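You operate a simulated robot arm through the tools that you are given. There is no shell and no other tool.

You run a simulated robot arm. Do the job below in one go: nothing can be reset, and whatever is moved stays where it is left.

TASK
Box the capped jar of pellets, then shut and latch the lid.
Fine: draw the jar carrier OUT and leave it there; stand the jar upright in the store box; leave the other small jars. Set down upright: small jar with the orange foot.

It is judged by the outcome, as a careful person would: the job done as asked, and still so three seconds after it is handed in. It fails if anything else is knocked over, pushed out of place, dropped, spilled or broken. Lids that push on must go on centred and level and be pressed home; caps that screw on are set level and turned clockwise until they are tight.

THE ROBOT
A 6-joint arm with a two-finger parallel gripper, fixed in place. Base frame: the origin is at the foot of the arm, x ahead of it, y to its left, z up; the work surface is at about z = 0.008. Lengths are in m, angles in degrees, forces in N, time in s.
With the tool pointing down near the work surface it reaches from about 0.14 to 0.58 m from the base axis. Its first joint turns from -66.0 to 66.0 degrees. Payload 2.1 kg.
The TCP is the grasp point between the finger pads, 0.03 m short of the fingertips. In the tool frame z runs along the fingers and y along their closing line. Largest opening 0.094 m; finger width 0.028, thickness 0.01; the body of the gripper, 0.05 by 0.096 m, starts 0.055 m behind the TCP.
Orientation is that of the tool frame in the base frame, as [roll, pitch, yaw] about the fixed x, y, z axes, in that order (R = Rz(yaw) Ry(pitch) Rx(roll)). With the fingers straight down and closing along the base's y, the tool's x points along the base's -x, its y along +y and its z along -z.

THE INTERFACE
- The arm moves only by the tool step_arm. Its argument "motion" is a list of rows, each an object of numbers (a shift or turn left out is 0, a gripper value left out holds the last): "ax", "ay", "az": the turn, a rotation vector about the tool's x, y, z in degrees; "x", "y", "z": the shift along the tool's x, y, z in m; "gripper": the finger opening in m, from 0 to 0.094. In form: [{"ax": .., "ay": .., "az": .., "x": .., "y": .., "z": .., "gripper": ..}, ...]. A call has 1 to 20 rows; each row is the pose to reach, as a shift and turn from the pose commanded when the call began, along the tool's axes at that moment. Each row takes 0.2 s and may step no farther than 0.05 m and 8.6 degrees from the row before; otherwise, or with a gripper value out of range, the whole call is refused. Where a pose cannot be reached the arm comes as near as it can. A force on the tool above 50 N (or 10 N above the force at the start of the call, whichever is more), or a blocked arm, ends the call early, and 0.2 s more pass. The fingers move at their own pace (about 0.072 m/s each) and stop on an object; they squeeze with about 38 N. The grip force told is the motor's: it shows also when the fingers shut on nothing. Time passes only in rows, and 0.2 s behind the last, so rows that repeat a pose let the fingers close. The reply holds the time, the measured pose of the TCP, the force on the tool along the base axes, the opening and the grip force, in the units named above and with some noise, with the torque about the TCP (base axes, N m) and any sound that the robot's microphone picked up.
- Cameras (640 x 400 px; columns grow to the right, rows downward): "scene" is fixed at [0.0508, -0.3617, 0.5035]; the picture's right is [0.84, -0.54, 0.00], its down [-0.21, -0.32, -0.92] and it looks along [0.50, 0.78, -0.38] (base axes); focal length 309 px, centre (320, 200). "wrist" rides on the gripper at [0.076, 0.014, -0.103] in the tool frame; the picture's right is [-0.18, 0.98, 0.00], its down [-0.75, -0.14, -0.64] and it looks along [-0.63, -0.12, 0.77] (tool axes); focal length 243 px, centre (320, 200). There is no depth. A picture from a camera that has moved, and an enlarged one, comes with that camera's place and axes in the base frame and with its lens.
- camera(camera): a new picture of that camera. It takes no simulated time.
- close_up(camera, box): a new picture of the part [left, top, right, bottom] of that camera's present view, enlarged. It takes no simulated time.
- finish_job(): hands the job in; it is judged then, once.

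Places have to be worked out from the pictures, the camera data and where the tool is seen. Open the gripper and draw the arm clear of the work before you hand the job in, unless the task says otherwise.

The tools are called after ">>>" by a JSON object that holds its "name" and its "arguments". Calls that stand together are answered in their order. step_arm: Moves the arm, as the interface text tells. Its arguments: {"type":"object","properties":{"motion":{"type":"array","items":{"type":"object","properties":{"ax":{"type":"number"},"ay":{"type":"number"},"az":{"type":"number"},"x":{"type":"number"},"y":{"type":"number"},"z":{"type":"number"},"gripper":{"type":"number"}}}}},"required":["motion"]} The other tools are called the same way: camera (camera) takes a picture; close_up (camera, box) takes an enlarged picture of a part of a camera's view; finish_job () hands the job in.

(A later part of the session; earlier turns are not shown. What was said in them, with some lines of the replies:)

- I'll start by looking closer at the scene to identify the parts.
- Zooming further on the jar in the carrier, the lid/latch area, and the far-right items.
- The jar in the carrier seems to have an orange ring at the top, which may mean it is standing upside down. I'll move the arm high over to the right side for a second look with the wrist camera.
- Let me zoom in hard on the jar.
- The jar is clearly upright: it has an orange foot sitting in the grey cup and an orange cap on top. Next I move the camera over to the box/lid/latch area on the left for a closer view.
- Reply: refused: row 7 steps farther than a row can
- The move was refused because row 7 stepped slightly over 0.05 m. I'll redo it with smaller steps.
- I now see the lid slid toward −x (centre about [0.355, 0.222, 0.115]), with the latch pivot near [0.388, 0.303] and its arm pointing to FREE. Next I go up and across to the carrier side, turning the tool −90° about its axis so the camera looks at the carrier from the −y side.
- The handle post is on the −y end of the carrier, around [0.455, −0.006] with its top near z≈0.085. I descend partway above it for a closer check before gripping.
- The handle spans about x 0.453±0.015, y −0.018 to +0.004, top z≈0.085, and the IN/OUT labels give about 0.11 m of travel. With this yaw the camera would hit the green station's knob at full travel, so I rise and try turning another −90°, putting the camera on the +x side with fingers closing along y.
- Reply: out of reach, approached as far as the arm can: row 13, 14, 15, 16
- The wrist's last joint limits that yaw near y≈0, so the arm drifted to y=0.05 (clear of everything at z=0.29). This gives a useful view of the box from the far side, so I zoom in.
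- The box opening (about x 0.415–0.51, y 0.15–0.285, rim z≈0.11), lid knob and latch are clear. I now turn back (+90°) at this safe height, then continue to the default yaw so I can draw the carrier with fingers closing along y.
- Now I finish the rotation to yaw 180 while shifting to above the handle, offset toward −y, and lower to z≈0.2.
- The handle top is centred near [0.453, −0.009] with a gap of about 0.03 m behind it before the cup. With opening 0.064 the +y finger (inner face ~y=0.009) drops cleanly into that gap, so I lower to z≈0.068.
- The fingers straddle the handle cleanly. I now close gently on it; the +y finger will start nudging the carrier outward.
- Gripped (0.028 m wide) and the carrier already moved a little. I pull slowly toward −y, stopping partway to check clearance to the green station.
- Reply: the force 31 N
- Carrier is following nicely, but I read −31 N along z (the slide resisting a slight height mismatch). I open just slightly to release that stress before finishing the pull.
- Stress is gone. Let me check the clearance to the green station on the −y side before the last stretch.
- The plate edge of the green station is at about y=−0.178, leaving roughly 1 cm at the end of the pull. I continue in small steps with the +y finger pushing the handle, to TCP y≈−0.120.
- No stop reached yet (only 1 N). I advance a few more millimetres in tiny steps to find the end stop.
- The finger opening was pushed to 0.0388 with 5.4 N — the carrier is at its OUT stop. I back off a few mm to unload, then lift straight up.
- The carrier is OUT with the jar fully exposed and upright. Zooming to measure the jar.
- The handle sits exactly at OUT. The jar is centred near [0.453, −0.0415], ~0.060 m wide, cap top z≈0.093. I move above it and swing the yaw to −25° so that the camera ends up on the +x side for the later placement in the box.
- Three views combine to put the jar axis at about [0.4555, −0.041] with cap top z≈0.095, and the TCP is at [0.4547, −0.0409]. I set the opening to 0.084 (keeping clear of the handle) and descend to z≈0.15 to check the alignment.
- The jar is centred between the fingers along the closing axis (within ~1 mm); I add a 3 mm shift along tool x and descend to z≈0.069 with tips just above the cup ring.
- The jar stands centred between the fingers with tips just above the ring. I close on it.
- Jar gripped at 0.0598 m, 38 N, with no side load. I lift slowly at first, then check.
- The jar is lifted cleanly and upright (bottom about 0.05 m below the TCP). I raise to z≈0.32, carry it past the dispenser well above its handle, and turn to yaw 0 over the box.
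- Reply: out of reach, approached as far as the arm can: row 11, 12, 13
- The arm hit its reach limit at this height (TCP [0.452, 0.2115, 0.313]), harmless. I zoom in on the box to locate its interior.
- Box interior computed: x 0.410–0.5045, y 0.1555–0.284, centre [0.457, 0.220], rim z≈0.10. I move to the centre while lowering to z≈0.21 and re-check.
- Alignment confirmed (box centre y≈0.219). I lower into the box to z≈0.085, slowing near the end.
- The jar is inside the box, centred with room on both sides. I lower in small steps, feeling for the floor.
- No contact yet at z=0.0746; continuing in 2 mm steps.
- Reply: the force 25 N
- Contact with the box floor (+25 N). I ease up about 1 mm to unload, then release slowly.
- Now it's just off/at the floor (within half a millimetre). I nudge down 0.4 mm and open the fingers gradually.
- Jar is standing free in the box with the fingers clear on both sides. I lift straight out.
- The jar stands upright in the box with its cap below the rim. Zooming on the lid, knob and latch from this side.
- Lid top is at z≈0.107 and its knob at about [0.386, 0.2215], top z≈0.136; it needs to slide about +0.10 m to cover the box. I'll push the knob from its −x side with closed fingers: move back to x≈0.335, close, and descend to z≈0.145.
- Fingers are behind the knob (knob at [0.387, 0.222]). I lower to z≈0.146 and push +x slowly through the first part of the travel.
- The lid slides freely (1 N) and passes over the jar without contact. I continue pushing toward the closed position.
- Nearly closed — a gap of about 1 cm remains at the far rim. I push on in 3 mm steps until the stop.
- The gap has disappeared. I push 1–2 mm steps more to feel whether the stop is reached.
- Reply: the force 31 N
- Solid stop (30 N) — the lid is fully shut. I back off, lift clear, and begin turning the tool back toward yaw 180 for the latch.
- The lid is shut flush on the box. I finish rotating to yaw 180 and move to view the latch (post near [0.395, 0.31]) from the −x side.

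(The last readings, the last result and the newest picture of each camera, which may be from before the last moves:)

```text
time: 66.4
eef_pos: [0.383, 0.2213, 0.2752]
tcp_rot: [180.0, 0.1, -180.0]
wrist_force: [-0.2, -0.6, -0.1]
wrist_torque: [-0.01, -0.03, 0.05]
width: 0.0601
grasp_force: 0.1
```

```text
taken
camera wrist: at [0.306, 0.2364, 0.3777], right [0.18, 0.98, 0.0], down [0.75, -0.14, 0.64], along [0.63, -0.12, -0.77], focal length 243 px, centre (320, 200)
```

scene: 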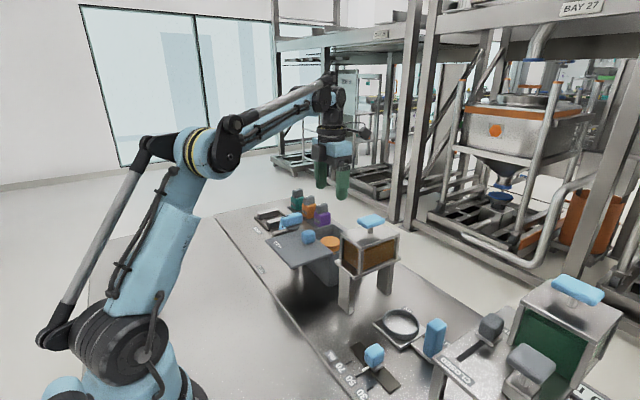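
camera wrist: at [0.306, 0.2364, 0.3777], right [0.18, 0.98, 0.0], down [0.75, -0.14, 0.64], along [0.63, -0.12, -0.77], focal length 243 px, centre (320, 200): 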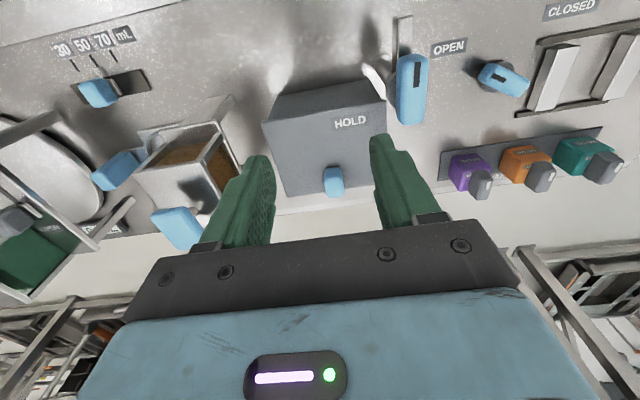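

>>> {"name": "close_up", "arguments": {"camera": "wrist", "box": [310, 0, 490, 150]}}

>>> {"name": "close_up", "arguments": {"camera": "scene", "box": [265, 195, 335, 265]}}

```text
2.67 times, centred on (400, 75) of wrist
camera zoom: at [0.306, 0.2364, 0.3777], right [0.18, 0.98, 0.0], down [0.75, -0.14, 0.64], along [0.63, -0.12, -0.77], focal length 647 px, centre (107, 533)
```

zoom: 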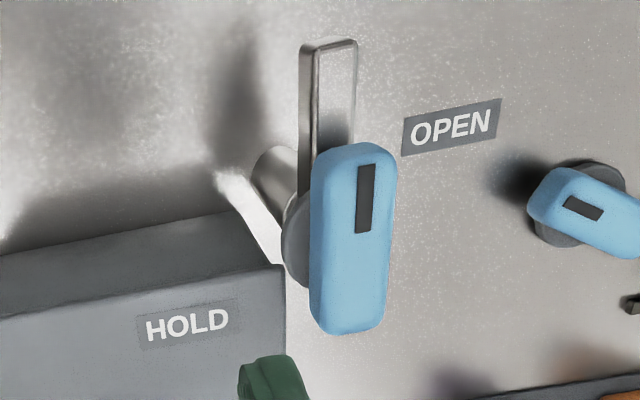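

```text
5.71 times, centred on (300, 230) of scene
camera zoom: at [0.0508, -0.3617, 0.5035], right [0.84, -0.54, 0.0], down [-0.21, -0.32, -0.92], along [0.5, 0.78, -0.38], focal length 1766 px, centre (434, 29)
```

zoom: 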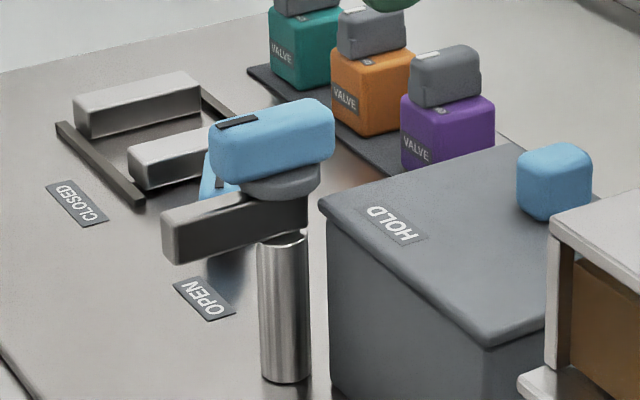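

The geometry is now clear: the latch arm sits at lid height on its post and must swing 90° (counter-clockwise from above) from −x (FREE) to −y, blocking the shut lid's edge at HOLD. I move above the pivot ([0.390, 0.309]) at z≈0.20 to check alignment.

>>> {"name": "step_arm", "arguments": {"motion": [{"x": -0.003, "y": 0.03, "gripper": 0.06}, {"x": -0.007, "y": 0.06, "z": 0.01}, {"x": -0.007, "y": 0.0877, "z": 0.03}, {"x": -0.007, "y": 0.0877, "z": 0.055}, {"x": -0.007, "y": 0.0877, "z": 0.07}, {"x": -0.007, "y": 0.0877, "z": 0.07}]}}

>>> {"name": "camera", "arguments": {"camera": "wrist"}}

>>> {"name": "close_up", "arguments": {"camera": "wrist", "box": [230, 60, 430, 210]}}

>>> {"name": "close_up", "arguments": {"camera": "scene", "box": [240, 150, 360, 270]}}

```text
time: 67.8
eef_pos: [0.3891, 0.3083, 0.205]
tcp_rot: [-180.0, 0.1, -179.8]
wrist_force: [0.4, 0.6, 0.0]
wrist_torque: [-0.02, 0.02, 0.0]
width: 0.06
grasp_force: 0.0
```

```text
taken
camera wrist: at [0.3121, 0.3233, 0.3078], right [0.18, 0.98, 0.0], down [0.75, -0.14, 0.64], along [0.63, -0.12, -0.77], focal length 243 px, centre (320, 200)
```

wrist: 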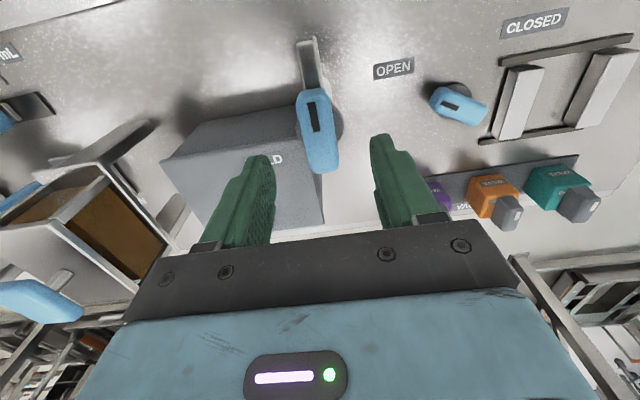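

```text
2.67 times, centred on (330, 135) of wrist
camera zoom: at [0.3121, 0.3233, 0.3078], right [0.18, 0.98, 0.0], down [0.75, -0.14, 0.64], along [0.63, -0.12, -0.77], focal length 647 px, centre (293, 373)
```

zoom: 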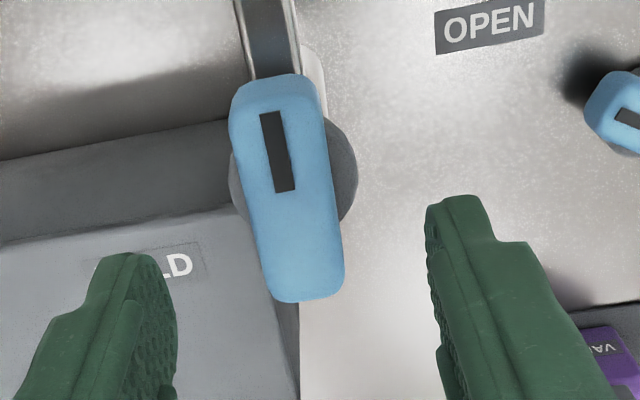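

```text
3.33 times, centred on (300, 210) of scene
camera zoom: at [0.0508, -0.3617, 0.5035], right [0.84, -0.54, 0.0], down [-0.21, -0.32, -0.92], along [0.5, 0.78, -0.38], focal length 1030 px, centre (387, 167)
```

zoom: 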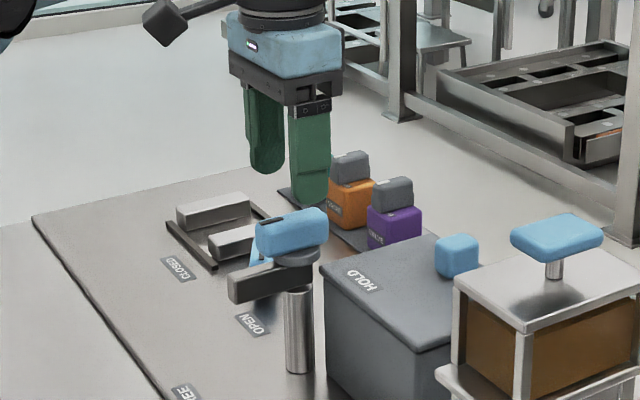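

The handle's centre and disc agree on a pivot at about [0.387, 0.309]; handle top z≈0.148. I lower so that the fingertips straddle the handle (TCP z≈0.158).

>>> {"name": "step_arm", "arguments": {"motion": [{"x": 0.002, "y": 0.0007, "z": 0.015, "gripper": 0.056}, {"x": 0.002, "y": 0.0007, "z": 0.03}, {"x": 0.002, "y": 0.0007, "z": 0.04}, {"x": 0.002, "y": 0.0007, "z": 0.047}, {"x": 0.002, "y": 0.0007, "z": 0.047}]}}

>>> {"name": "camera", "arguments": {"camera": "wrist"}}

>>> {"name": "close_up", "arguments": {"camera": "scene", "box": [240, 150, 360, 270]}}

```text
time: 69.0
eef_pos: [0.3869, 0.3113, 0.1592]
tcp_rot: [180.0, 0.1, -179.9]
wrist_force: [0.6, 0.0, -0.6]
wrist_torque: [-0.01, 0.01, 0.01]
width: 0.0558
grasp_force: 0.2
```

```text
taken
camera wrist: at [0.3101, 0.3247, 0.261], right [0.18, 0.98, 0.0], down [0.75, -0.14, 0.64], along [0.63, -0.12, -0.77], focal length 243 px, centre (320, 200)
```

wrist: 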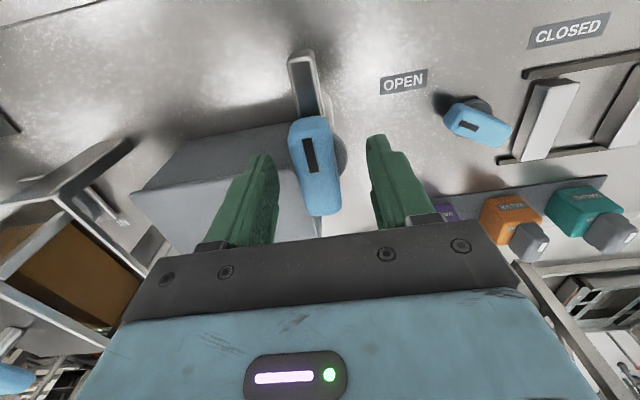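

```text
3.33 times, centred on (300, 210) of scene
camera zoom: at [0.0508, -0.3617, 0.5035], right [0.84, -0.54, 0.0], down [-0.21, -0.32, -0.92], along [0.5, 0.78, -0.38], focal length 1030 px, centre (387, 167)
```

zoom: 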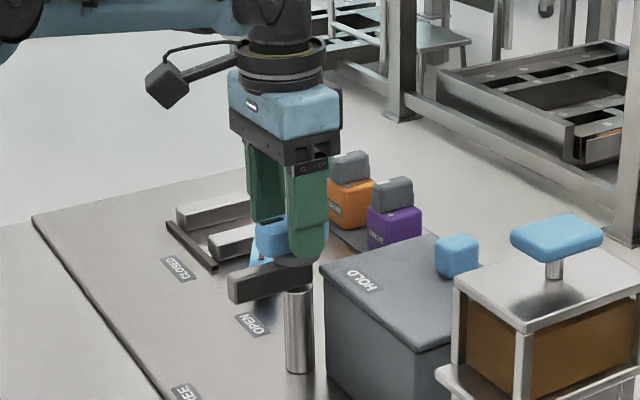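

Fingers straddle the handle. I close to find its width and check for side load.

>>> {"name": "step_arm", "arguments": {"motion": [{"gripper": 0.045}, {"gripper": 0.035}, {"gripper": 0.027}, {"gripper": 0.02}, {"gripper": 0.02}]}}

>>> {"name": "camera", "arguments": {"camera": "wrist"}}

```text
time: 70.2
eef_pos: [0.3862, 0.3091, 0.1603]
tcp_rot: [-180.0, 0.1, -179.9]
wrist_force: [-1.4, -11.7, -0.5]
wrist_torque: [-0.17, 0.12, -0.06]
width: 0.0266
grasp_force: 6.6
```

```text
taken
camera wrist: at [0.3104, 0.3241, 0.2611], right [0.18, 0.98, 0.0], down [0.75, -0.14, 0.64], along [0.63, -0.12, -0.77], focal length 243 px, centre (320, 200)
```

wrist: 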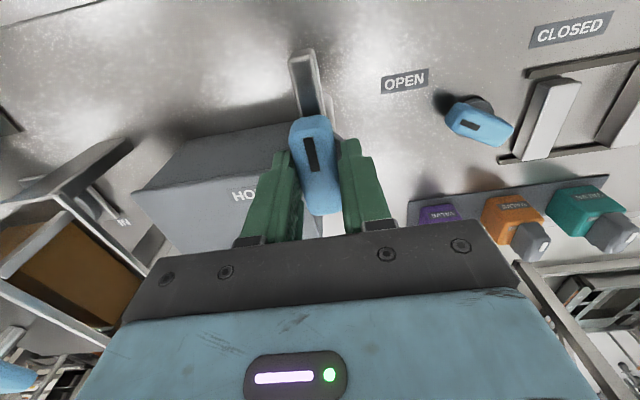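

The −y finger touched first (handle centre ≈ y 0.308), so I shift −1.3 mm and use a slightly loose opening (0.030) to turn the handle as a couple without side-loading the pivot. First 45° counter-clockwise.

>>> {"name": "step_arm", "arguments": {"motion": [{"y": -0.0013, "gripper": 0.03}, {"y": -0.0013, "gripper": 0.03}, {"y": -0.0013, "az": -6}, {"y": -0.0013, "az": -12}, {"y": -0.0013, "az": -18}, {"y": -0.0013, "az": -24}, {"y": -0.0013, "az": -30}, {"y": -0.0013, "az": -36}, {"y": -0.0013, "az": -42}, {"y": -0.0013, "az": -45}, {"y": -0.0013, "az": -45}]}}

>>> {"name": "camera", "arguments": {"camera": "wrist"}}

>>> {"name": "close_up", "arguments": {"camera": "scene", "box": [240, 150, 360, 270]}}

```text
time: 72.6
eef_pos: [0.3875, 0.3083, 0.1582]
tcp_rot: [-179.8, 0.1, -134.8]
wrist_force: [2.5, -1.3, -1.4]
wrist_torque: [0.02, -0.04, -0.02]
width: 0.0318
grasp_force: 1.6
```

```text
taken
camera wrist: at [0.3235, 0.2646, 0.2611], right [-0.57, 0.82, 0.0], down [0.63, 0.44, 0.64], along [0.53, 0.36, -0.77], focal length 243 px, centre (320, 200)
```

wrist: 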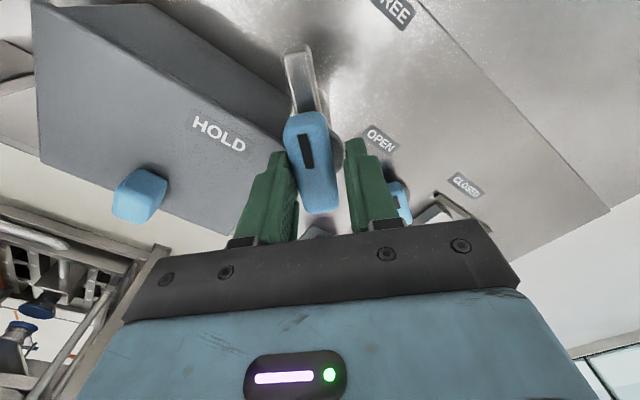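

```text
3.33 times, centred on (300, 210) of scene
camera zoom: at [0.0508, -0.3617, 0.5035], right [0.84, -0.54, 0.0], down [-0.21, -0.32, -0.92], along [0.5, 0.78, -0.38], focal length 1030 px, centre (387, 167)
```

zoom: 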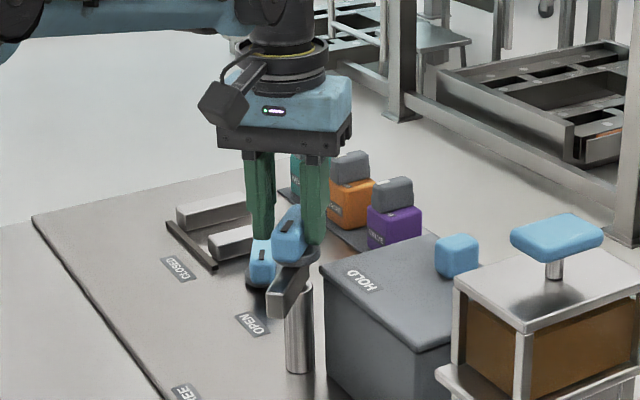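

The latch follows smoothly with low forces. I continue the turn another 35° and look.

>>> {"name": "step_arm", "arguments": {"motion": [{"az": -6}, {"az": -12}, {"az": -18}, {"az": -24}, {"az": -30}, {"az": -35}, {"az": -35}]}}

>>> {"name": "camera", "arguments": {"camera": "wrist"}}

>>> {"name": "close_up", "arguments": {"camera": "scene", "box": [240, 150, 360, 270]}}

```text
time: 74.2
eef_pos: [0.3879, 0.3087, 0.1593]
tcp_rot: [-179.8, -0.1, -99.7]
wrist_force: [6.0, -3.1, 1.4]
wrist_torque: [0.05, -0.07, -0.02]
width: 0.0337
grasp_force: 3.8
```

```text
taken
camera wrist: at [0.3605, 0.2364, 0.2609], right [-0.94, 0.35, 0.0], down [0.27, 0.72, 0.64], along [0.22, 0.6, -0.77], focal length 243 px, centre (320, 200)
```

wrist: 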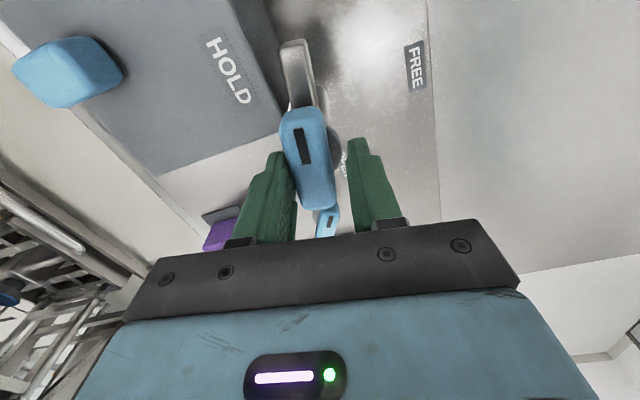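

```text
3.33 times, centred on (300, 210) of scene
camera zoom: at [0.0508, -0.3617, 0.5035], right [0.84, -0.54, 0.0], down [-0.21, -0.32, -0.92], along [0.5, 0.78, -0.38], focal length 1030 px, centre (387, 167)
```

zoom: 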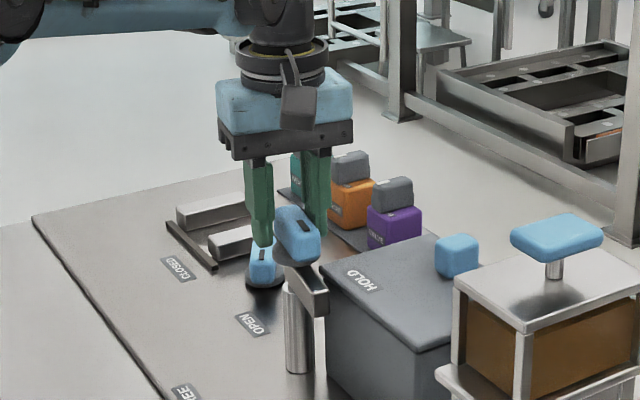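

>>> {"name": "close_up", "arguments": {"camera": "wrist", "box": [220, 20, 400, 220]}}

>>> {"name": "close_up", "arguments": {"camera": "scene", "box": [280, 200, 340, 260]}}

```text
2.00 times, centred on (310, 120) of wrist
camera zoom: at [0.3605, 0.2364, 0.2609], right [-0.94, 0.35, 0.0], down [0.27, 0.72, 0.64], along [0.22, 0.6, -0.77], focal length 485 px, centre (340, 360)
```

zoom: 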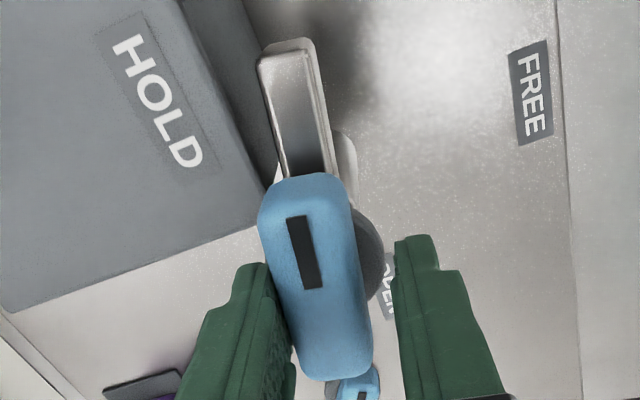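

```text
6.67 times, centred on (310, 230) of scene
camera zoom: at [0.0508, -0.3617, 0.5035], right [0.84, -0.54, 0.0], down [-0.21, -0.32, -0.92], along [0.5, 0.78, -0.38], focal length 2060 px, centre (387, 0)
```

zoom: 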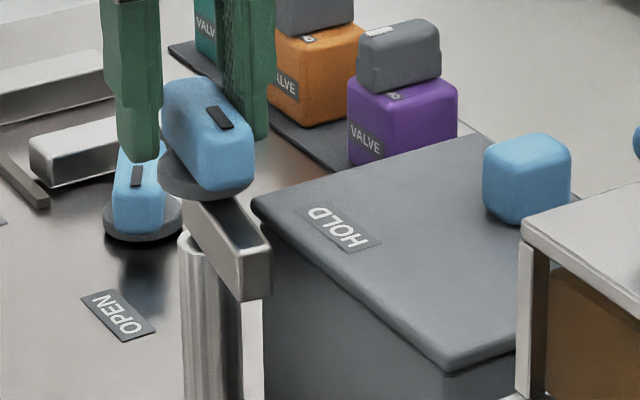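

The arm is a few degrees short of parallel with the lid's edge. I narrow the fingers a bit to align the handle, then turn further in small steps, watching the torque for the end stop.

>>> {"name": "step_arm", "arguments": {"motion": [{"gripper": 0.028}, {"gripper": 0.027}, {"gripper": 0.027, "az": -3}, {"az": -6}, {"az": -9}, {"az": -12}, {"az": -12}]}}

>>> {"name": "close_up", "arguments": {"camera": "wrist", "box": [220, 20, 400, 220]}}

>>> {"name": "close_up", "arguments": {"camera": "scene", "box": [280, 200, 340, 260]}}

```text
time: 75.8
eef_pos: [0.3886, 0.3079, 0.1588]
tcp_rot: [-179.9, 0.1, -87.7]
wrist_force: [13.3, -5.0, -2.2]
wrist_torque: [-0.09, -0.07, -0.25]
width: 0.0337
grasp_force: 5.6
```

```text
2.00 times, centred on (310, 120) of wrist
camera zoom: at [0.3766, 0.2323, 0.2611], right [-0.99, 0.15, 0.0], down [0.11, 0.76, 0.64], along [0.1, 0.63, -0.77], focal length 485 px, centre (340, 360)
```

zoom: 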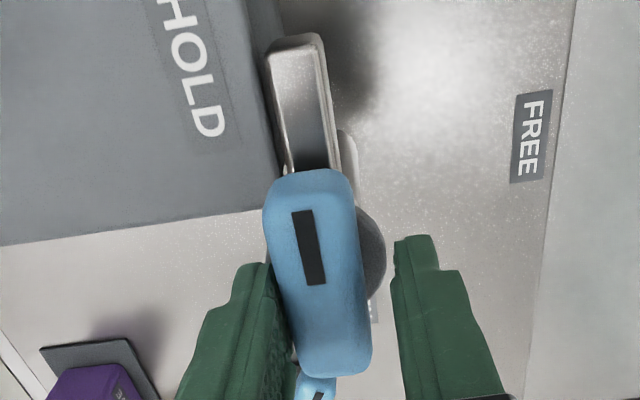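

```text
6.67 times, centred on (310, 230) of scene
camera zoom: at [0.0508, -0.3617, 0.5035], right [0.84, -0.54, 0.0], down [-0.21, -0.32, -0.92], along [0.5, 0.78, -0.38], focal length 2060 px, centre (387, 0)
```

zoom: 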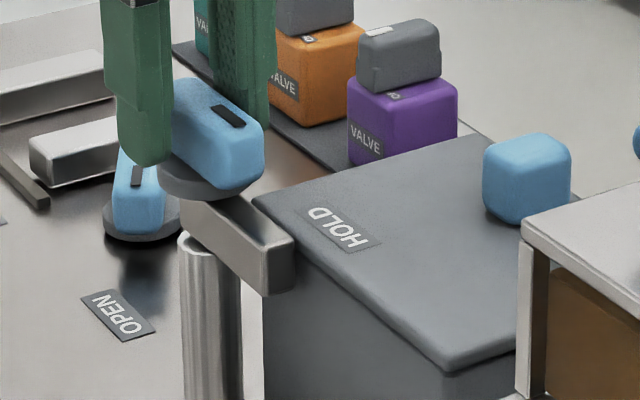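

The arm now lies along the lid's −x edge (≈270°) and resistance has appeared (torque −0.25 N·m). I turn 4° more to confirm it's the stop.

>>> {"name": "step_arm", "arguments": {"motion": [{"az": -2}, {"az": -4}, {"az": -4}]}}

>>> {"name": "close_up", "arguments": {"camera": "wrist", "box": [220, 20, 400, 220]}}

>>> {"name": "close_up", "arguments": {"camera": "scene", "box": [280, 200, 340, 260]}}

```text
time: 76.6
eef_pos: [0.39, 0.3092, 0.1581]
tcp_rot: [-179.9, -0.1, -83.8]
wrist_force: [15.6, -6.2, -2.6]
wrist_torque: [-0.1, -0.13, -0.34]
width: 0.0353
grasp_force: 6.9
```

```text
2.00 times, centred on (310, 120) of wrist
camera zoom: at [0.3821, 0.2318, 0.2613], right [-1.0, 0.08, 0.0], down [0.06, 0.77, 0.64], along [0.05, 0.64, -0.77], focal length 485 px, centre (340, 360)
```

zoom: 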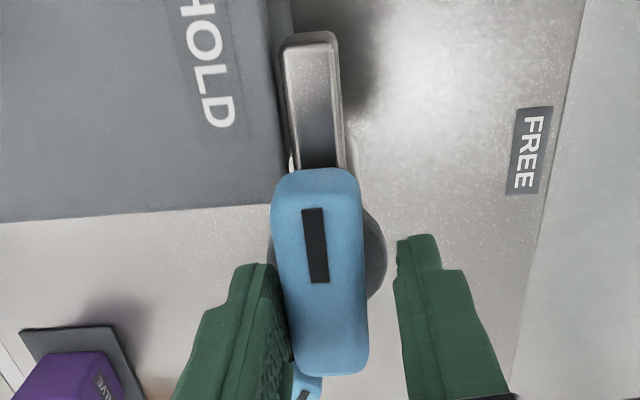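

```text
6.67 times, centred on (310, 230) of scene
camera zoom: at [0.0508, -0.3617, 0.5035], right [0.84, -0.54, 0.0], down [-0.21, -0.32, -0.92], along [0.5, 0.78, -0.38], focal length 2060 px, centre (387, 0)
```

zoom: 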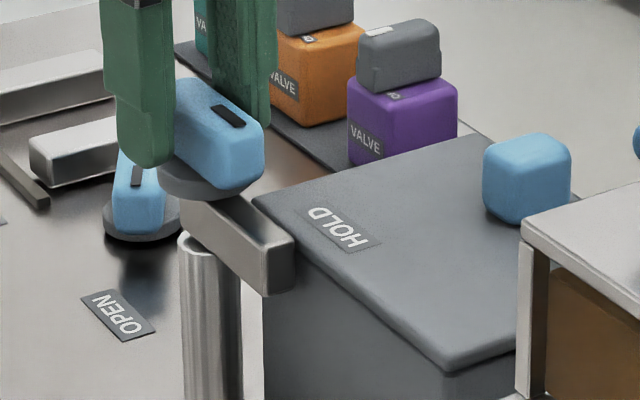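

The latch didn't move any further (identical picture, torque rising), so it is at its HOLD stop. I open the fingers while easing the tool back slightly, then lift straight off.

>>> {"name": "step_arm", "arguments": {"motion": [{"az": 1, "gripper": 0.04}, {"az": 2, "gripper": 0.05}, {"az": 4, "gripper": 0.06}, {"az": 4, "gripper": 0.06}, {"az": 4, "z": -0.02}, {"az": 4, "z": -0.05}, {"az": 4, "z": -0.09}, {"az": 4, "z": -0.12}, {"az": 4, "z": -0.12}]}}

>>> {"name": "camera", "arguments": {"camera": "wrist"}}

>>> {"name": "close_up", "arguments": {"camera": "scene", "box": [260, 180, 380, 280]}}

```text
time: 78.6
eef_pos: [0.3886, 0.3071, 0.2781]
tcp_rot: [-179.8, 0.1, -87.9]
wrist_force: [-0.6, 0.2, 0.5]
wrist_torque: [0.01, 0.03, -0.02]
width: 0.0599
grasp_force: 0.0
```

```text
taken
camera wrist: at [0.3768, 0.2325, 0.3806], right [-0.99, 0.15, 0.0], down [0.11, 0.76, 0.64], along [0.1, 0.64, -0.77], focal length 243 px, centre (320, 200)
```

wrist: 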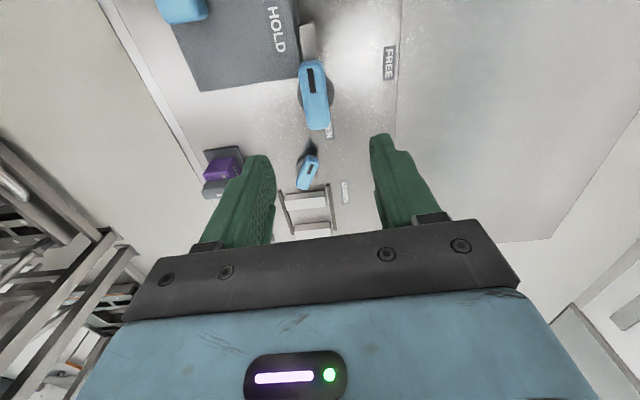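

```text
4.00 times, centred on (320, 230) of scene
camera zoom: at [0.0508, -0.3617, 0.5035], right [0.84, -0.54, 0.0], down [-0.21, -0.32, -0.92], along [0.5, 0.78, -0.38], focal length 1236 px, centre (320, 80)
```

zoom: 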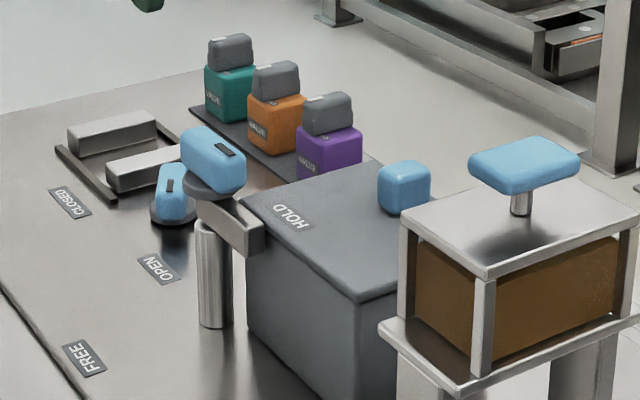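

>>> {"name": "close_up", "arguments": {"camera": "scene", "box": [280, 200, 340, 260]}}

>>> {"name": "close_up", "arguments": {"camera": "wrist", "box": [230, 0, 410, 140]}}

>>> {"name": "camera", "arguments": {"camera": "scene"}}

```text
6.67 times, centred on (310, 230) of scene
camera zoom: at [0.0508, -0.3617, 0.5035], right [0.84, -0.54, 0.0], down [-0.21, -0.32, -0.92], along [0.5, 0.78, -0.38], focal length 2060 px, centre (387, 0)
```

zoom: 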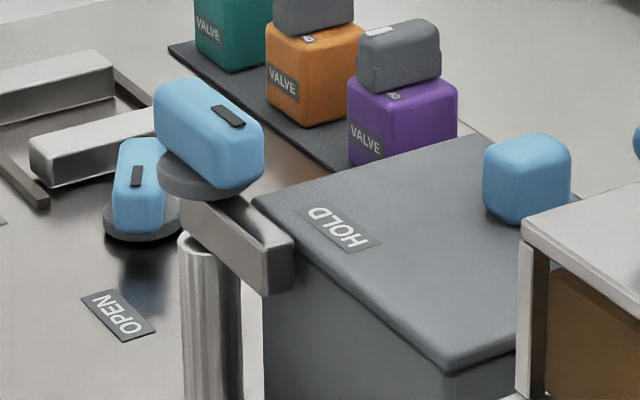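

```text
2.86 times, centred on (320, 70) of wrist
camera zoom: at [0.3768, 0.2325, 0.3806], right [-0.99, 0.15, 0.0], down [0.11, 0.76, 0.64], along [0.1, 0.64, -0.77], focal length 693 px, centre (320, 571)
```

zoom: 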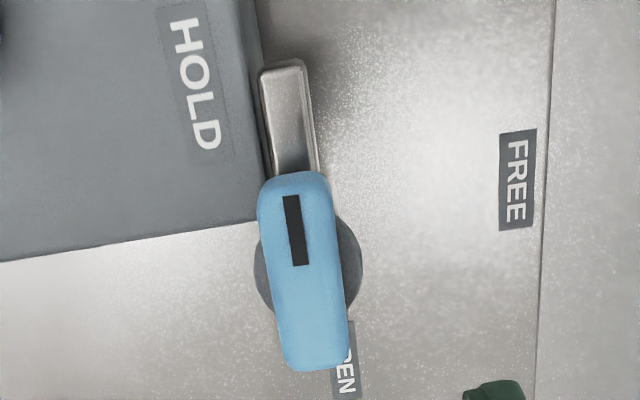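

```text
taken
```

scene: 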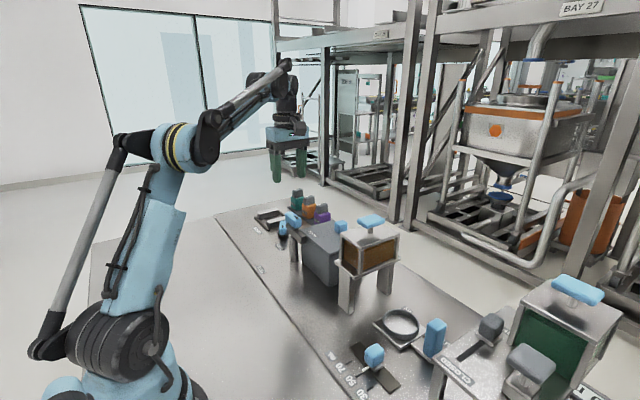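

The latch arm lies right against the shut lid's edge with its pointer at HOLD. I check the carrier is still at OUT and then draw the arm clear.

>>> {"name": "step_arm", "arguments": {"motion": [{"z": -0.04}, {"z": -0.08, "y": 0.02}, {"z": -0.09, "y": 0.06, "x": 0.02}, {"z": -0.09, "y": 0.1, "x": 0.04}, {"z": -0.09, "y": 0.133, "x": 0.07}, {"z": -0.09, "y": 0.15, "x": 0.1}, {"z": -0.09, "y": 0.16, "x": 0.13}, {"z": -0.09, "y": 0.16, "x": 0.13}]}}

>>> {"name": "camera", "arguments": {"camera": "scene"}}

>>> {"name": "close_up", "arguments": {"camera": "scene", "box": [260, 190, 480, 380]}}

>>> {"name": "camera", "arguments": {"camera": "wrist"}}

```text
time: 80.4
eef_pos: [0.231, 0.1721, 0.3685]
tcp_rot: [-179.9, -0.1, -87.8]
wrist_force: [0.1, 0.1, 0.3]
wrist_torque: [0.02, 0.0, -0.03]
width: 0.06
grasp_force: 0.0
out of reach, approached as far as the arm can: row 2
```

```text
taken
```

scene: 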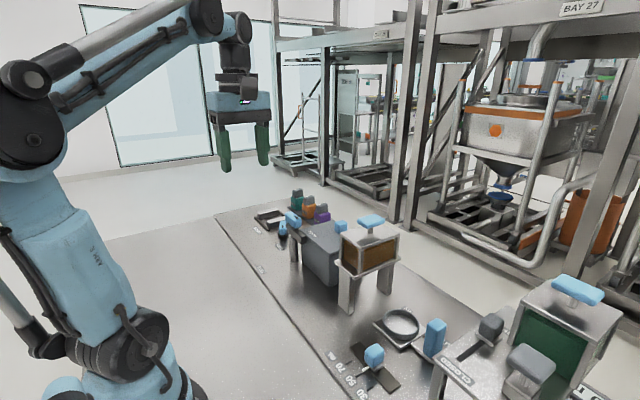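

```text
2.11 times, centred on (370, 285) of scene
camera zoom: at [0.0508, -0.3617, 0.5035], right [0.84, -0.54, 0.0], down [-0.21, -0.32, -0.92], along [0.5, 0.78, -0.38], focal length 650 px, centre (215, 21)
```

zoom: 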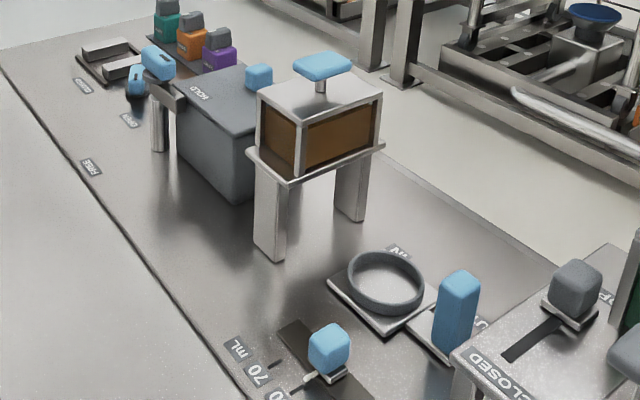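

```text
taken
camera wrist: at [0.2193, 0.0959, 0.4705], right [-0.99, 0.15, 0.0], down [0.11, 0.76, 0.64], along [0.1, 0.64, -0.77], focal length 243 px, centre (320, 200)
```

wrist: 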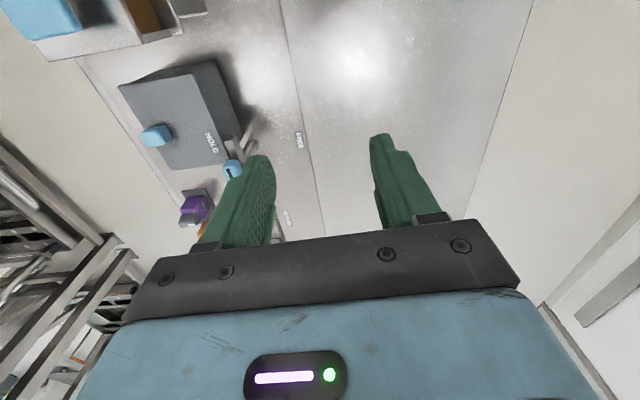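

>>> {"name": "close_up", "arguments": {"camera": "scene", "box": [360, 275, 460, 365]}}

>>> {"name": "close_up", "arguments": {"camera": "scene", "box": [260, 190, 350, 260]}}

```text
4.44 times, centred on (410, 320) of scene
camera zoom: at [0.0508, -0.3617, 0.5035], right [0.84, -0.54, 0.0], down [-0.21, -0.32, -0.92], along [0.5, 0.78, -0.38], focal length 1373 px, centre (-80, -333)
```

zoom: 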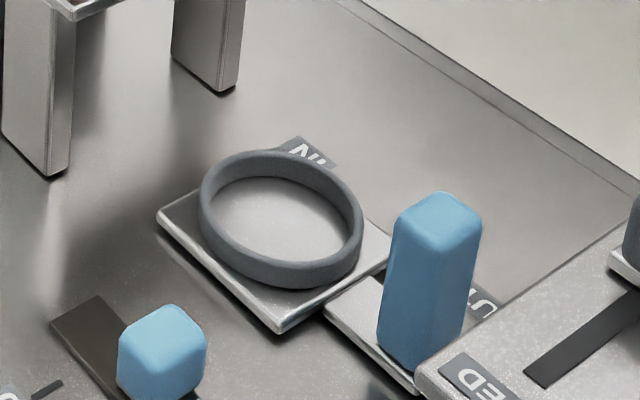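

```text
5.71 times, centred on (305, 225) of scene
camera zoom: at [0.0508, -0.3617, 0.5035], right [0.84, -0.54, 0.0], down [-0.21, -0.32, -0.92], along [0.5, 0.78, -0.38], focal length 1766 px, centre (406, 57)
```

zoom: 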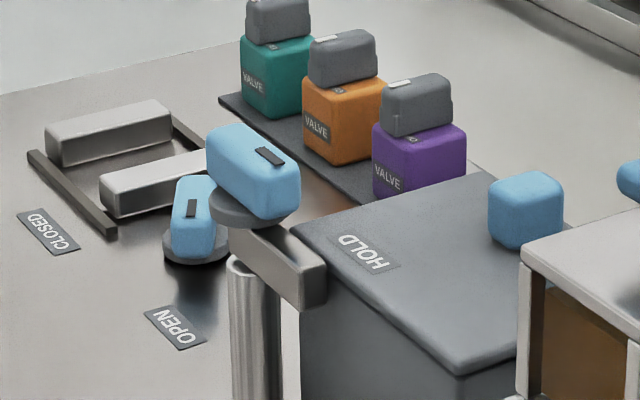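

Everything checks out: carrier exactly at OUT, the jar upright in the shut box, latch at HOLD, other items untouched, gripper open and arm clear. I hand the job in.

>>> {"name": "finish_job", "arguments": {}}

```text
The job is handed in.
```

The capped jar of pellets (orange foot) is standing upright in the store box, and the lid is shut and latched. I've handed the job in; no verdict came back.

- **Carrier:** drawn out to its stop and left there, with the handle lined up with the OUT label. It looked the same in the last picture.
- **Jar:** gripped by the glass below the cap, carried over, set down on the box floor and released. It stood free and upright before I closed the lid.
- **Lid:** pushed along until it met a firm stop at about 30 N, with no gap left at the far edge. It passed over the jar without touching.
- **Latch:** turned counter-clockwise (seen from above) about 90° from FREE until it would go no further. Its arm now lies along the lid's edge, which I read as the HOLD position.
- **Everything else:** I did not touch the other small jars, the valves or the dispensers, and nothing was knocked or moved in the final pictures. The gripper is open and the arm is clear of the work.
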